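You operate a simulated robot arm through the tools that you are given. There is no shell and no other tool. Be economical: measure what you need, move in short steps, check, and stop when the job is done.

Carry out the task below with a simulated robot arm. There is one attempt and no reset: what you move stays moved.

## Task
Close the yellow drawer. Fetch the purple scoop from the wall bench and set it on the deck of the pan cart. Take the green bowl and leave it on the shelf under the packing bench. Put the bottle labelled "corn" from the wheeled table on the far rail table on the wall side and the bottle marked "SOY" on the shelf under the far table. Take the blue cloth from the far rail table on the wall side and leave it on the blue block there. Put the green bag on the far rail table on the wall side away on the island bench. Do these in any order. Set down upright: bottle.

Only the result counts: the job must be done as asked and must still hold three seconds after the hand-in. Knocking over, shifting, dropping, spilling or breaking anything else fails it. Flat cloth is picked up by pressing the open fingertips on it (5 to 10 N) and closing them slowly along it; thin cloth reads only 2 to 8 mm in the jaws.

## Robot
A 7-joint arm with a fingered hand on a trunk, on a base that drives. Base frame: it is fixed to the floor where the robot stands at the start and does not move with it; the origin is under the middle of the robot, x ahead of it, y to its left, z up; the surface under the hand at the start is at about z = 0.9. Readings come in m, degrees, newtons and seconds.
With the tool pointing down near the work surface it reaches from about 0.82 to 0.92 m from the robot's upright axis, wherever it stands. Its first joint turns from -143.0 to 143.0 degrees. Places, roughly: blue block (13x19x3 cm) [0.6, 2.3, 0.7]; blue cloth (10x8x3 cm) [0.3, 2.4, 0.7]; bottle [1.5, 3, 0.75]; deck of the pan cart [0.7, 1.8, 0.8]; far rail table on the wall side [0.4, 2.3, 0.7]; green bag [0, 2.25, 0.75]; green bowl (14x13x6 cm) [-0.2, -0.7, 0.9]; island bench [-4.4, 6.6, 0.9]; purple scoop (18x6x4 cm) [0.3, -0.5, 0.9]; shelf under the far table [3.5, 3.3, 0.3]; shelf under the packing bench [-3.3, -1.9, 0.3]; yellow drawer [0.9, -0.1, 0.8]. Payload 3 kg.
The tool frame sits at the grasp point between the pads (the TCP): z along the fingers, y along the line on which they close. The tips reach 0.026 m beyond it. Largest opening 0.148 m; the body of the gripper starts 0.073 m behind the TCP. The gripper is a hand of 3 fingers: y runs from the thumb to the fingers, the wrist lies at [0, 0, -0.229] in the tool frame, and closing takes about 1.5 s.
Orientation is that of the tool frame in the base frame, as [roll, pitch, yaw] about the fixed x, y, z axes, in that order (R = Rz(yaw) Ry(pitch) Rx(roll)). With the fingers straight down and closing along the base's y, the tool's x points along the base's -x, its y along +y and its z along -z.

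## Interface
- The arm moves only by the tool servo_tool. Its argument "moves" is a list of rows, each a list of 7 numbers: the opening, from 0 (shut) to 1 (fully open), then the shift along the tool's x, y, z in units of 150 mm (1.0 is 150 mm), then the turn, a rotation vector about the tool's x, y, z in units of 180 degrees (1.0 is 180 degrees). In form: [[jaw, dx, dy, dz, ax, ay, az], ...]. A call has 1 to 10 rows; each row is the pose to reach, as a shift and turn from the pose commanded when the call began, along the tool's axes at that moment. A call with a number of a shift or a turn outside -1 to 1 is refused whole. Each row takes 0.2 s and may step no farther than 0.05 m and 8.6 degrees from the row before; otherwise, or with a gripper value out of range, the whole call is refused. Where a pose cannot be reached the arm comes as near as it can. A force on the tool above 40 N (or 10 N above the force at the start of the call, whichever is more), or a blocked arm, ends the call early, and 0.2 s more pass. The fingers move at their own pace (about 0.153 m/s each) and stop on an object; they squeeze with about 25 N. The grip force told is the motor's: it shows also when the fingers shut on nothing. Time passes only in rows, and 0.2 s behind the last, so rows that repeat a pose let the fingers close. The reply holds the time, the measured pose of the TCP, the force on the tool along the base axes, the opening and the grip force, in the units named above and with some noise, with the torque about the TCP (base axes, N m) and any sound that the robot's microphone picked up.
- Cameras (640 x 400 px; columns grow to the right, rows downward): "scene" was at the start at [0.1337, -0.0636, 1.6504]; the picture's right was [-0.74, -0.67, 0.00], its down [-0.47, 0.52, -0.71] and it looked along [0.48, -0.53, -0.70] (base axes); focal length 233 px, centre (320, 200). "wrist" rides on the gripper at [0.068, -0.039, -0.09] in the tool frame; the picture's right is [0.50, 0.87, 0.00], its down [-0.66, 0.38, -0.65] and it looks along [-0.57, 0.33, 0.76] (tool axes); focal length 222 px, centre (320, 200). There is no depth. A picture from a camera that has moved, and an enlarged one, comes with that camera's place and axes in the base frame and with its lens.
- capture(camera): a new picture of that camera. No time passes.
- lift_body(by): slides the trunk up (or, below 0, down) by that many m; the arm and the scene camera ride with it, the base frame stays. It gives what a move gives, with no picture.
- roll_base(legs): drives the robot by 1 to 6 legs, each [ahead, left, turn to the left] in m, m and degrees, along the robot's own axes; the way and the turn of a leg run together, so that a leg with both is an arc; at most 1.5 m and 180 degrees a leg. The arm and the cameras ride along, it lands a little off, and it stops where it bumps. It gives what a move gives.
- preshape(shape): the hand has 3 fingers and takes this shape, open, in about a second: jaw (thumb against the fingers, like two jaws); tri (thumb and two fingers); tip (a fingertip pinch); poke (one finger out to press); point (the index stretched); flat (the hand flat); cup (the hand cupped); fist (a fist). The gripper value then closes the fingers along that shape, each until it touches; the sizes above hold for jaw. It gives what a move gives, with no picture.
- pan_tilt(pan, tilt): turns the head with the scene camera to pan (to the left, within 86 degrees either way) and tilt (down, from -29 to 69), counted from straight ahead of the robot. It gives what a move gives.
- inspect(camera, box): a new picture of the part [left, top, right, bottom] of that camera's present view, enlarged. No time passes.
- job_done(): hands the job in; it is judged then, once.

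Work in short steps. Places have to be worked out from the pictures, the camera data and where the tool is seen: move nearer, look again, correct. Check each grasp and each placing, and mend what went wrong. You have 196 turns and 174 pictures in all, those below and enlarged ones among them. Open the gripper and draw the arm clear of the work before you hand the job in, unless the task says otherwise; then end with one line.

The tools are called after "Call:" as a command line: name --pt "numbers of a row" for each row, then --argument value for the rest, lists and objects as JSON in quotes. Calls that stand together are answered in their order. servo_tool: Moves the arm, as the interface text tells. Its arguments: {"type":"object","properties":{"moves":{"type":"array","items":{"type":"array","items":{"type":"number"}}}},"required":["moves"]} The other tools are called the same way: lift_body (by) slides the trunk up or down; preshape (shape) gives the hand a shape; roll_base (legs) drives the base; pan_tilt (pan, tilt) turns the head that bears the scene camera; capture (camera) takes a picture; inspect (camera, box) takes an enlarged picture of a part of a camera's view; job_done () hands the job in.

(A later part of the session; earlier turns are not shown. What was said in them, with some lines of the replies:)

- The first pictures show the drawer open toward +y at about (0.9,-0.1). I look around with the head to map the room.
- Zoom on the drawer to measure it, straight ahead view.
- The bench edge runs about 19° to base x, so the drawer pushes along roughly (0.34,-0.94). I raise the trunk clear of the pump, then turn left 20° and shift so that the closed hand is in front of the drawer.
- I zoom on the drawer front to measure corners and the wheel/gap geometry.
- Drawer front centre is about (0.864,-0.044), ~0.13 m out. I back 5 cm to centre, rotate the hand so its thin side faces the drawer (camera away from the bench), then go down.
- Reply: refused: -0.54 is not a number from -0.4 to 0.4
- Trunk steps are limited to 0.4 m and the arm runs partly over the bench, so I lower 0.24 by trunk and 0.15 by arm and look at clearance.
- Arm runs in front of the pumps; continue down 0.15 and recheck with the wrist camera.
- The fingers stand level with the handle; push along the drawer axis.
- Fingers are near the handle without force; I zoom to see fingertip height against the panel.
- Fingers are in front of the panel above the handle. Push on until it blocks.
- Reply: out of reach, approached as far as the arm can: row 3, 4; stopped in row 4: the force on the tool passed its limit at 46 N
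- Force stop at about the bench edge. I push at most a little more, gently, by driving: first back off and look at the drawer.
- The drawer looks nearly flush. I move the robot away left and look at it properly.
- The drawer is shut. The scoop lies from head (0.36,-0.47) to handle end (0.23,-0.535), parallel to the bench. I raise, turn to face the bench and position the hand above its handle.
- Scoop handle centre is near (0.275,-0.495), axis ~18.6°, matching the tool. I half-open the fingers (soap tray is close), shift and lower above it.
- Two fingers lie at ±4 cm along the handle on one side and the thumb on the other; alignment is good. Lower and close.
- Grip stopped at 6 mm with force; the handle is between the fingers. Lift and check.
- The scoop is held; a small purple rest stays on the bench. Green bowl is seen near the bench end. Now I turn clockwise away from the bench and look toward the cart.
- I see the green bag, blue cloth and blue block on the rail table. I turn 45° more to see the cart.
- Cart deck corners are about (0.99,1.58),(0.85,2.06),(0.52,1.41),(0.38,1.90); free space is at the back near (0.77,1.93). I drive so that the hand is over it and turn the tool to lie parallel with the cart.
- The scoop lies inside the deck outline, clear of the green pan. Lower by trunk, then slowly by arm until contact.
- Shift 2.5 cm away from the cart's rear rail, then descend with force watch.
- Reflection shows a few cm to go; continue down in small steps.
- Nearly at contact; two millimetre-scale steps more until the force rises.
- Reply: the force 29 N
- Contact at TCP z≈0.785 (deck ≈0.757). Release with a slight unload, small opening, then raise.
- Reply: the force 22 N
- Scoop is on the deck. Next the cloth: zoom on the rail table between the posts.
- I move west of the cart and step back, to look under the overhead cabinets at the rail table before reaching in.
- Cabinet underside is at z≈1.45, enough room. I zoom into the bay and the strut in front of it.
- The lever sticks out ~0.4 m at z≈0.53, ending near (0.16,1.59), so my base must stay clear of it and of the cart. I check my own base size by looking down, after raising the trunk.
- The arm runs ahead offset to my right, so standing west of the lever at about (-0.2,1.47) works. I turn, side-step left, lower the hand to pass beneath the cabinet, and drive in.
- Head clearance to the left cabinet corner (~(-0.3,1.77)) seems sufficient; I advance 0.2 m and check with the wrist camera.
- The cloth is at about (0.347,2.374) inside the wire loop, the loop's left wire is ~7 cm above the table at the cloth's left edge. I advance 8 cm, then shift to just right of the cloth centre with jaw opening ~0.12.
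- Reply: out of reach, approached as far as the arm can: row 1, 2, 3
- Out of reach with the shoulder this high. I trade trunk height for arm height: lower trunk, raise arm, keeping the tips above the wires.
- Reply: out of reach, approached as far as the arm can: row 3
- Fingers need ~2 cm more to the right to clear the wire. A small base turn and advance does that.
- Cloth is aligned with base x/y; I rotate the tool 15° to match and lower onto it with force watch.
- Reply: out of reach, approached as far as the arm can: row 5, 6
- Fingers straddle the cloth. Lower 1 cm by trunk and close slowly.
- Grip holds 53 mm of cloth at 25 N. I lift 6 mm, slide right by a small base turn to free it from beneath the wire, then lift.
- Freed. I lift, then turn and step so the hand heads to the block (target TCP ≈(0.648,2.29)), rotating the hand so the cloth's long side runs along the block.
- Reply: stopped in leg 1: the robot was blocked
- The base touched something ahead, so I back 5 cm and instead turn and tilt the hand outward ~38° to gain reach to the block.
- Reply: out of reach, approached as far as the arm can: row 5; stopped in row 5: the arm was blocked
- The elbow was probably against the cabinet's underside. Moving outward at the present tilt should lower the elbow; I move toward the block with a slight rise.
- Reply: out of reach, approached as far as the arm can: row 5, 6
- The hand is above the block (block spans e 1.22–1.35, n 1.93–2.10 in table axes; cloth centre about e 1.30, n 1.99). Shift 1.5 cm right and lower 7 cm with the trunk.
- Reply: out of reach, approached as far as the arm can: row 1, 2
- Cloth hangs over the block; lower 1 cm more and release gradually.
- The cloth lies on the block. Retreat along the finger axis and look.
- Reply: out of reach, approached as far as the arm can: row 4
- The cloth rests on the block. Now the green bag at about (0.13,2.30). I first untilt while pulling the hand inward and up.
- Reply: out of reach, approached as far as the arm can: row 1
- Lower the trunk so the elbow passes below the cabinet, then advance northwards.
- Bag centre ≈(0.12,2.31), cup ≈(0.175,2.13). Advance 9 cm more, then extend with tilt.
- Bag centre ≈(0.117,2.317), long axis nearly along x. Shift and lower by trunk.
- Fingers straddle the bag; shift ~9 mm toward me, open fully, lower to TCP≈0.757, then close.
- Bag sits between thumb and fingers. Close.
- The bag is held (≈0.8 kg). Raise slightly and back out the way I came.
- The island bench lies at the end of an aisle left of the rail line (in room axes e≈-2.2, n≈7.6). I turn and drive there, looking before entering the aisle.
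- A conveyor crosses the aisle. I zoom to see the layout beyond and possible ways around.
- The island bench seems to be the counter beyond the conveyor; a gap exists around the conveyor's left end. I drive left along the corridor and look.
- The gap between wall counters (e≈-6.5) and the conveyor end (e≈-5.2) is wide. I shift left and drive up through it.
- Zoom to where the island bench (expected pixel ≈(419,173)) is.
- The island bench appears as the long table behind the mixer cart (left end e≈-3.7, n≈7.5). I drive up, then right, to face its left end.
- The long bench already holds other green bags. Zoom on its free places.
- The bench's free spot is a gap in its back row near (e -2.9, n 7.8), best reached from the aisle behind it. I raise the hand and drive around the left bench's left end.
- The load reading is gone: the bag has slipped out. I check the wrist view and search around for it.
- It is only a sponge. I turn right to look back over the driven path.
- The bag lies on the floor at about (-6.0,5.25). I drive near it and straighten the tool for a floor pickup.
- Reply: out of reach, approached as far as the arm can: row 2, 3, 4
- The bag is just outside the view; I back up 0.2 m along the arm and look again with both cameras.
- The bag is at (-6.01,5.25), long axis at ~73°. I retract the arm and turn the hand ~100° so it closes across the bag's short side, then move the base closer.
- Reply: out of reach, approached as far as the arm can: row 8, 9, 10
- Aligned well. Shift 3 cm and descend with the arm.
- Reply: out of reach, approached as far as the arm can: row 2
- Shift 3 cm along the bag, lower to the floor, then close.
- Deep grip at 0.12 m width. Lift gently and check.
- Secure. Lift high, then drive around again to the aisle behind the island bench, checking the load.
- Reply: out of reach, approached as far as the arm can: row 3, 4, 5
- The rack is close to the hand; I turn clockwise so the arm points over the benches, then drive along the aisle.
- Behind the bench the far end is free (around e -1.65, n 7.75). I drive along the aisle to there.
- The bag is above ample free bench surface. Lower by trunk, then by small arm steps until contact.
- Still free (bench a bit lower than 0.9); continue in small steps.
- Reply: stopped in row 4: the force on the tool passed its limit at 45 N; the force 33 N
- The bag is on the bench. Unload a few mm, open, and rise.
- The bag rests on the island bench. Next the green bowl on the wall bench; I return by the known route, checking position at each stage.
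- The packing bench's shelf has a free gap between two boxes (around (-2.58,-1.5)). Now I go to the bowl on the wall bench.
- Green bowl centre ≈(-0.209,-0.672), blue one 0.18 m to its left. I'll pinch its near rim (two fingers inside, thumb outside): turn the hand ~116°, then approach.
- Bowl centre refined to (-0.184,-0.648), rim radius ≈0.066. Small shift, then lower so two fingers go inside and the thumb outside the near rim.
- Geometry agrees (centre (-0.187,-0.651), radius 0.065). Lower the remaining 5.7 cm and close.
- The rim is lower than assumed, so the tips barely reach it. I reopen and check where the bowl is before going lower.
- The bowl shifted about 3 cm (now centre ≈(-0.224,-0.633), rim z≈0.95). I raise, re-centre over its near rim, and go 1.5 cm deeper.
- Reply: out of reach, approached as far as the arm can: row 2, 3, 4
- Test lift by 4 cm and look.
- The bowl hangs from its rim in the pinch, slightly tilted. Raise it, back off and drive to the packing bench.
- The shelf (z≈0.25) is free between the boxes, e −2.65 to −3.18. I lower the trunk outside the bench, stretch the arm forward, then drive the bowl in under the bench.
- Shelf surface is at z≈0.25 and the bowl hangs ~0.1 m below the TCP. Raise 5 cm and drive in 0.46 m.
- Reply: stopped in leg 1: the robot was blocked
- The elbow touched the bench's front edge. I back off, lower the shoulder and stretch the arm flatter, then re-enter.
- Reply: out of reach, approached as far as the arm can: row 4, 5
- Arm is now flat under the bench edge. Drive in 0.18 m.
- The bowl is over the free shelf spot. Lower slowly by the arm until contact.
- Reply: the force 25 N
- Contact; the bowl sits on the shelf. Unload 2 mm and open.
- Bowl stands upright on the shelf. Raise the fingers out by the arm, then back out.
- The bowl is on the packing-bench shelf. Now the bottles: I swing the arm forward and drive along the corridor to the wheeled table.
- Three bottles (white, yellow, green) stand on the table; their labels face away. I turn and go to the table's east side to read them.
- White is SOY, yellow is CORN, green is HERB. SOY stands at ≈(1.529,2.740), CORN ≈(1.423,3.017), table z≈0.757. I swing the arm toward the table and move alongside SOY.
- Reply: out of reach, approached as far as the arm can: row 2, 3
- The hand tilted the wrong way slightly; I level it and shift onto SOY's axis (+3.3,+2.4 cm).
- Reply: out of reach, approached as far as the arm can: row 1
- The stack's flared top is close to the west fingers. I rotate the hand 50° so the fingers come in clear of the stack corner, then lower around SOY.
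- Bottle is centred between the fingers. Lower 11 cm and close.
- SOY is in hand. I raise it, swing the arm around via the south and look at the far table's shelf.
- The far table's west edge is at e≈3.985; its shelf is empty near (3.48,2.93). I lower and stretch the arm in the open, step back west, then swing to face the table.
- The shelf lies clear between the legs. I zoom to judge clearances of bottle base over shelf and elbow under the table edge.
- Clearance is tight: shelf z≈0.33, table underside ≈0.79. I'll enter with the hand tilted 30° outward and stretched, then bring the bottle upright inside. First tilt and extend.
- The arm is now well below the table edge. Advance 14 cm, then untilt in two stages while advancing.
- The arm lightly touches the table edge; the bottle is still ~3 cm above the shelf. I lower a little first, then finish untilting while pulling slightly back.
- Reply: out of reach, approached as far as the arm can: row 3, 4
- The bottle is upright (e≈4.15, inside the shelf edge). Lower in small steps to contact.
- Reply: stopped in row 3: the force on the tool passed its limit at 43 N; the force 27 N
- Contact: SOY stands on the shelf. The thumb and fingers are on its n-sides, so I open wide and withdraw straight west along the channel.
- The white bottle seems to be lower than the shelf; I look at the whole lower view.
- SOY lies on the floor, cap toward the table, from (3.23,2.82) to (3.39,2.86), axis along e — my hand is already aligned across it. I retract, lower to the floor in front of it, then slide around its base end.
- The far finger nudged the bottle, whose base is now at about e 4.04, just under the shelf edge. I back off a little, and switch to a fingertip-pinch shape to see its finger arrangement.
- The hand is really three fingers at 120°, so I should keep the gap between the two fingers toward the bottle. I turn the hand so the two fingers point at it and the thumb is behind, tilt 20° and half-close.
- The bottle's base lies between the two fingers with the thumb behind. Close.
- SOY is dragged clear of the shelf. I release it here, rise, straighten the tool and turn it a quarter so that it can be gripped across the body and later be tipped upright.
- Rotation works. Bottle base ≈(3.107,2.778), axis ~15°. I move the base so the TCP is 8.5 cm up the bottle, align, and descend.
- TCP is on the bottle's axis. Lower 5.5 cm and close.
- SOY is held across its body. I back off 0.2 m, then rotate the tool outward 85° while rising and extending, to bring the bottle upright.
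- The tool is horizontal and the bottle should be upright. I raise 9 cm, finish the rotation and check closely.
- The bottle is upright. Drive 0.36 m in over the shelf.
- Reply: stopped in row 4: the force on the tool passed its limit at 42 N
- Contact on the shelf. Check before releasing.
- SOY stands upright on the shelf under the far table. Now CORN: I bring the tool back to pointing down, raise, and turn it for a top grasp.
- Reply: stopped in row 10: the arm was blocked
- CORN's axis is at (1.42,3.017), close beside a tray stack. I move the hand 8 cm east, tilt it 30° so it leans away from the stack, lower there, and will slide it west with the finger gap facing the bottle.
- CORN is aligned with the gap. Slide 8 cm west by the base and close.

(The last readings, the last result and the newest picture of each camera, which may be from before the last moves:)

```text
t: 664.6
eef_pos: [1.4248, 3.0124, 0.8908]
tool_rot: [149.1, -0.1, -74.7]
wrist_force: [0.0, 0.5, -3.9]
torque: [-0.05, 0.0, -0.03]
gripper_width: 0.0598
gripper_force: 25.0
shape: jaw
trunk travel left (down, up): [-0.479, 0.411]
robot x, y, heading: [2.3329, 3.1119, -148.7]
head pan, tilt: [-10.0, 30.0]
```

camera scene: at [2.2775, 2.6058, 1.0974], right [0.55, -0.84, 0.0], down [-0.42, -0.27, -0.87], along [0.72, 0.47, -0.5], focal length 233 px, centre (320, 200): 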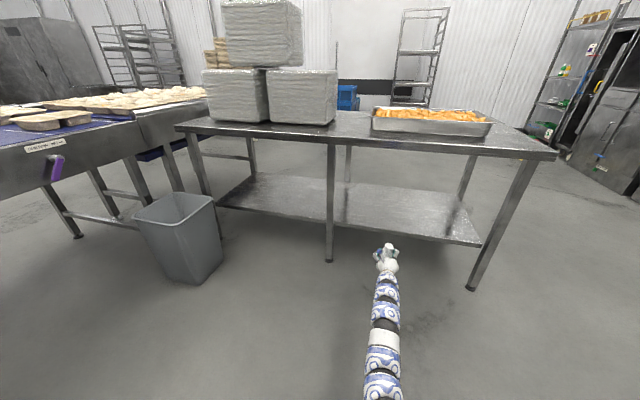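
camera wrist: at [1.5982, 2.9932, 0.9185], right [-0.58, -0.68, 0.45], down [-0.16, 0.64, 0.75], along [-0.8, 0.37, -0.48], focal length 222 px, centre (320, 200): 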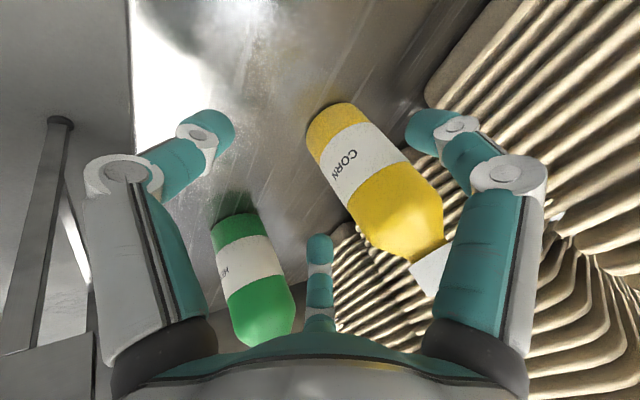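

CORN is held (3 N load). I move east away from the stack before raising, then check the load.

Call:
roll_base --legs '[[-0.194, 0.049, 0]]'

Call:
lift_body --by 0.2

Call:
capture --camera "wrist"

```text
t: 666.2
eef_pos: [1.6162, 3.0695, 0.8921]
tool_rot: [149.1, -0.2, -74.5]
wrist_force: [0.8, 0.4, -3.9]
torque: [-0.02, -0.07, 0.01]
gripper_width: 0.0602
gripper_force: 25.5
shape: jaw
trunk travel left (down, up): [-0.479, 0.411]
robot x, y, heading: [2.5277, 3.1737, -148.6]
head pan, tilt: [-10.0, 30.0]
```

```text
t: 668.4
eef_pos: [1.6154, 3.0685, 1.0908]
tool_rot: [149.2, -0.1, -74.6]
wrist_force: [-0.1, -0.5, -4.5]
torque: [-0.04, -0.05, -0.01]
gripper_width: 0.0604
gripper_force: 24.8
shape: jaw
trunk travel left (down, up): [-0.679, 0.211]
robot x, y, heading: [2.5273, 3.1694, -148.7]
head pan, tilt: [-10.0, 30.0]
```

```text
4 pictures are left
camera wrist: at [1.7112, 3.0246, 1.148], right [-0.58, -0.68, 0.45], down [-0.16, 0.64, 0.75], along [-0.8, 0.37, -0.48], focal length 222 px, centre (320, 200)
```

wrist: 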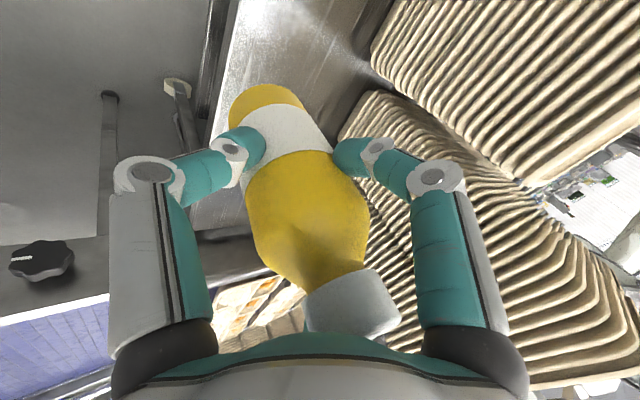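

CORN hangs upright in the grip. I drive south and then west along the corridor with the arm leading west.

Call:
roll_base --legs '[[0.358, 1.45, 0], [1.36, -0.334, 0], [1.36, -0.334, 0]]'

```text
t: 689.0
eef_pos: [-0.6343, 0.8033, 1.0911]
tool_rot: [149.1, -0.2, -74.4]
wrist_force: [0.0, 0.0, -3.9]
torque: [-0.06, -0.04, -0.01]
gripper_width: 0.0593
gripper_force: 25.0
shape: jaw
trunk travel left (down, up): [-0.679, 0.211]
robot x, y, heading: [0.2766, 0.9081, -148.3]
head pan, tilt: [-10.0, 30.0]
```

Call:
roll_base --legs '[[0.049, 0.194, 0], [0, 0, -111]]'

Call:
servo_tool --pt "0 0 0.2 0.116 0 0 0" --pt "0 0 0.4 0.231 0 0 0" --pt "0 0 0.6 0.347 0 0 0" --pt "0 0 0.75 0.434 0 0 0"

```text
t: 695.3
eef_pos: [0.5837, 1.6005, 1.0912]
tool_rot: [149.2, -0.1, 173.4]
wrist_force: [-0.1, -0.7, -4.8]
torque: [-0.02, 0.06, 0.0]
gripper_width: 0.0591
gripper_force: 25.1
shape: jaw
trunk travel left (down, up): [-0.679, 0.211]
robot x, y, heading: [0.3346, 0.7179, 99.6]
head pan, tilt: [-10.0, 30.0]
```

```text
t: 696.3
eef_pos: [0.5992, 1.7294, 1.0924]
tool_rot: [149.2, -0.1, 173.5]
wrist_force: [-0.6, 0.1, -4.0]
torque: [-0.04, 0.06, 0.02]
gripper_width: 0.0587
gripper_force: 25.4
shape: jaw
trunk travel left (down, up): [-0.679, 0.211]
robot x, y, heading: [0.3379, 0.7185, 99.2]
head pan, tilt: [-10.0, 30.0]
```

Over the cart the bottle clears the pans at this height. I shift west, lower slightly and drive north to the tray spot.

Call:
roll_base --legs '[[0.0235, 0.145, 0]]'

Call:
lift_body --by -0.05

Call:
roll_base --legs '[[0.4925, -0.08, 0]]'

```text
t: 697.6
eef_pos: [0.4562, 1.7319, 1.0949]
tool_rot: [149.2, -0.1, 173.5]
wrist_force: [-0.3, -0.2, -3.9]
torque: [-0.01, 0.06, 0.02]
gripper_width: 0.0587
gripper_force: 24.7
shape: jaw
trunk travel left (down, up): [-0.679, 0.211]
robot x, y, heading: [0.1966, 0.7178, 99.1]
head pan, tilt: [-10.0, 30.0]
```

```text
t: 698.6
eef_pos: [0.457, 1.731, 1.0441]
tool_rot: [149.0, -0.2, 173.4]
wrist_force: [0.2, 0.7, -3.4]
torque: [-0.02, 0.09, 0.0]
gripper_width: 0.0588
gripper_force: 24.9
shape: jaw
trunk travel left (down, up): [-0.629, 0.261]
robot x, y, heading: [0.195, 0.7191, 99.2]
head pan, tilt: [-10.0, 30.0]
```

```text
t: 701.5
eef_pos: [0.4425, 2.2327, 1.043]
tool_rot: [149.2, -0.1, 173.9]
wrist_force: [-0.9, 0.0, -3.7]
torque: [0.01, 0.04, 0.0]
gripper_width: 0.0583
gripper_force: 24.9
shape: jaw
trunk travel left (down, up): [-0.629, 0.261]
robot x, y, heading: [0.19, 1.2136, 100.0]
head pan, tilt: [-10.0, 30.0]
```

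The hand is over the empty right tray (e≈1.09, n≈2.0). Lower and check with the wrist camera.

Call:
lift_body --by -0.17

Call:
capture --camera "wrist"

```text
t: 703.4
eef_pos: [0.4432, 2.2313, 0.8725]
tool_rot: [149.2, -0.1, 174.0]
wrist_force: [0.5, -0.3, -3.6]
torque: [-0.03, 0.07, 0.0]
gripper_width: 0.0583
gripper_force: 25.7
shape: jaw
trunk travel left (down, up): [-0.459, 0.431]
robot x, y, heading: [0.1911, 1.2158, 99.8]
head pan, tilt: [-10.0, 30.0]
```

```text
3 pictures are left
camera wrist: at [0.3683, 2.1591, 0.9311], right [-0.42, 0.79, 0.45], down [0.65, -0.08, 0.75], along [0.63, 0.61, -0.48], focal length 222 px, centre (320, 200)
```

wrist: 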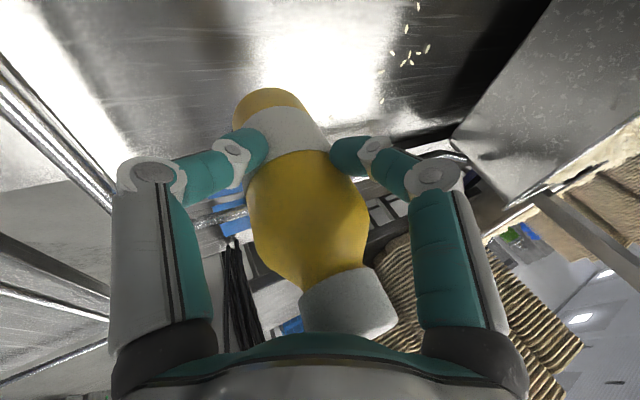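

The tray surface below is free. The bottle's top seems to lean a few degrees toward me, so I reduce the tilt 3.6°, then lower to contact in small steps.

Call:
servo_tool --pt "0 0 0 0 0.01 0 0" --pt "0 0 0 0 0.02 0 0"

Call:
lift_body --by -0.05

Call:
servo_tool --pt "0 0 -0.01 0.018 0 0 0" --pt "0 0 -0.02 0.036 0 0 0" --pt "0 0 -0.03 0.054 0 0 0" --pt "0 0 -0.04 0.072 0 0 0" --pt "0 0 -0.05 0.09 0 0 0" --pt "0 0 -0.06 0.108 0 0 0" --pt "0 0 -0.07 0.126 0 0 0" --pt "0 0 -0.08 0.144 0 0 0"

```text
t: 704.0
eef_pos: [0.4432, 2.2317, 0.8755]
tool_rot: [152.7, -0.1, 174.0]
wrist_force: [0.3, 0.3, -4.2]
torque: [-0.04, 0.06, 0.01]
gripper_width: 0.0584
gripper_force: 25.3
shape: jaw
trunk travel left (down, up): [-0.459, 0.431]
robot x, y, heading: [0.1875, 1.2181, 100.1]
head pan, tilt: [-10.0, 30.0]
```

```text
t: 704.9
eef_pos: [0.4423, 2.2311, 0.8227]
tool_rot: [152.7, -0.1, 174.0]
wrist_force: [-0.1, 0.0, -3.3]
torque: [-0.01, 0.08, 0.01]
gripper_width: 0.0586
gripper_force: 25.3
shape: jaw
trunk travel left (down, up): [-0.409, 0.481]
robot x, y, heading: [0.19, 1.2155, 99.9]
head pan, tilt: [-10.0, 30.0]
```

```text
t: 706.7
eef_pos: [0.4428, 2.2312, 0.8034]
tool_rot: [152.5, -0.2, 174.0]
wrist_force: [0.4, 3.2, 20.2]
torque: [-0.09, 0.02, 0.07]
gripper_width: 0.059
gripper_force: 25.4
shape: jaw
trunk travel left (down, up): [-0.409, 0.481]
robot x, y, heading: [0.1914, 1.2169, 100.0]
head pan, tilt: [-10.0, 30.0]
```

CORN stands on the table (contact at the expected height). Open slowly, then rise straight up with the trunk.

Call:
servo_tool --pt "0 0 0.006 -0.012 0 0 0" --pt "0.45 0 0.006 -0.012 0 0 0" --pt "0.5 0 0.006 -0.012 0 0 0" --pt "0.55 0 0.006 -0.012 0 0 0" --pt "0.65 0 0.006 -0.012 0 0 0" --pt "0.8 0 0.006 -0.012 0 0 0" --pt "0.8 0 0.006 -0.012 0 0 0"

Call:
capture --camera "wrist"

```text
t: 708.3
eef_pos: [0.4417, 2.2294, 0.8003]
tool_rot: [152.7, 0.0, 174.1]
wrist_force: [0.1, -0.5, 1.0]
torque: [0.01, 0.0, 0.0]
gripper_width: 0.1183
gripper_force: 0.1
shape: jaw
trunk travel left (down, up): [-0.409, 0.481]
robot x, y, heading: [0.1894, 1.217, 99.9]
head pan, tilt: [-10.0, 30.0]
```

```text
2 pictures are left
camera wrist: at [0.3679, 2.1613, 0.8621], right [-0.42, 0.82, 0.4], down [0.66, -0.03, 0.75], along [0.63, 0.57, -0.52], focal length 222 px, centre (320, 200)
```

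wrist: 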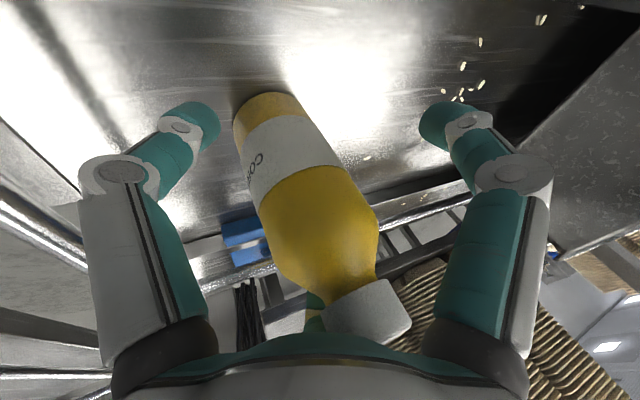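

The bottle stands freely between the open fingers. Rise straight up, then back out.

Call:
lift_body --by 0.2

Call:
roll_base --legs '[[-0.5, 0.085, 0]]'

Call:
pan_tilt --pan -25 --tilt 30

Call:
inspect --camera "scene" --box '[220, 130, 460, 290]'

```text
t: 710.5
eef_pos: [0.4421, 2.2296, 1.0008]
tool_rot: [152.7, 0.0, 174.0]
wrist_force: [0.2, -0.6, 0.3]
torque: [0.0, 0.06, -0.02]
gripper_width: 0.1181
gripper_force: 0.0
shape: jaw
trunk travel left (down, up): [-0.609, 0.281]
robot x, y, heading: [0.1932, 1.215, 99.7]
head pan, tilt: [-10.0, 30.0]
```

```text
t: 713.5
eef_pos: [0.4408, 1.7278, 1.0007]
tool_rot: [152.6, -0.1, 174.2]
wrist_force: [-0.1, -1.2, 0.0]
torque: [-0.01, -0.02, 0.01]
gripper_width: 0.1183
gripper_force: 0.0
shape: jaw
trunk travel left (down, up): [-0.609, 0.281]
robot x, y, heading: [0.1935, 0.7085, 100.5]
head pan, tilt: [-10.0, 30.0]
```

```text
t: 714.2
eef_pos: [0.4418, 1.729, 0.9998]
tool_rot: [152.6, -0.1, 174.2]
wrist_force: [-0.1, 0.2, -0.2]
torque: [-0.03, -0.01, 0.02]
gripper_width: 0.118
gripper_force: 0.1
shape: jaw
trunk travel left (down, up): [-0.609, 0.281]
robot x, y, heading: [0.1928, 0.7175, 100.1]
head pan, tilt: [-25.0, 30.0]
```

```text
2.50 times, centred on (340, 210) of scene
camera zoom: at [0.2011, 0.8782, 1.7024], right [0.97, -0.26, 0.0], down [-0.13, -0.48, -0.87], along [0.22, 0.84, -0.5], focal length 582 px, centre (270, 175)
```

zoom: 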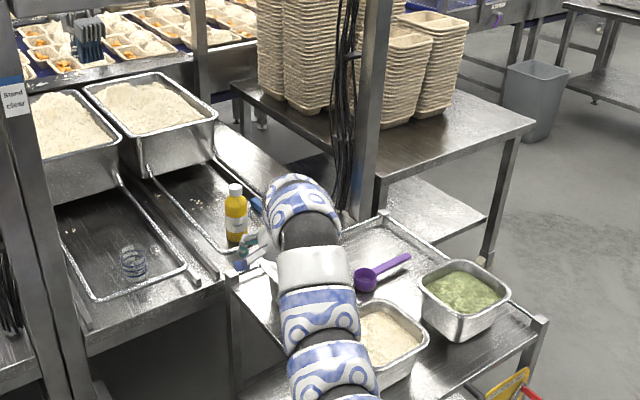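

CORN stands upright on the rail table, and the scoop and the cup are in place. I draw the arm clear of the cart before handing in.

Call:
lift_body --by 0.15

Call:
roll_base --legs '[[-0.35, 0.15, 0]]'

Call:
capture --camera "scene"

```text
t: 716.0
eef_pos: [0.442, 1.7302, 1.1505]
tool_rot: [152.6, -0.3, 174.2]
wrist_force: [-0.1, -0.7, -0.3]
torque: [-0.01, 0.04, -0.02]
gripper_width: 0.1179
gripper_force: 0.1
shape: jaw
trunk travel left (down, up): [-0.759, 0.131]
robot x, y, heading: [0.1926, 0.7161, 100.0]
head pan, tilt: [-25.0, 30.0]
```

```text
t: 718.4
eef_pos: [0.3572, 1.3565, 1.1521]
tool_rot: [152.5, -0.1, 174.1]
wrist_force: [-0.6, 0.3, 1.7]
torque: [-0.02, 0.01, 0.03]
gripper_width: 0.1184
gripper_force: 0.1
shape: jaw
trunk travel left (down, up): [-0.759, 0.131]
robot x, y, heading: [0.1072, 0.3458, 100.1]
head pan, tilt: [-25.0, 30.0]
```

```text
0 pictures are left
camera scene: at [0.1147, 0.5061, 1.8525], right [0.97, -0.26, 0.0], down [-0.13, -0.48, -0.87], along [0.22, 0.84, -0.5], focal length 233 px, centre (320, 200)
```

scene: 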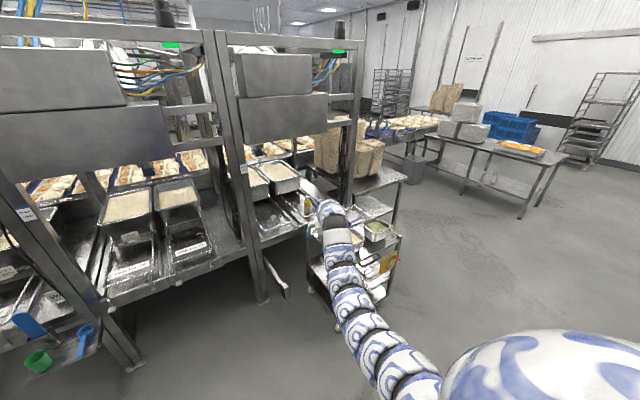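

The placements I could check look right, the gripper is open, and the arm is clear. I hand the job in.

Call:
job_done

```text
The job is handed in.
```

I finished all seven tasks and handed the job in, but the green bag and the SOY bottle each fell to the floor once before I picked them up again and placed them. The yellow drawer is closed, the scoop is on the pan cart, the bowl is on the packing-bench shelf and the bag is on the island bench. The cloth is on its block, CORN stands upright on the rail table and SOY upright on the far-table shelf. The arm also lightly touched the packing bench, a tray stack and the far table, but I saw nothing shifted.
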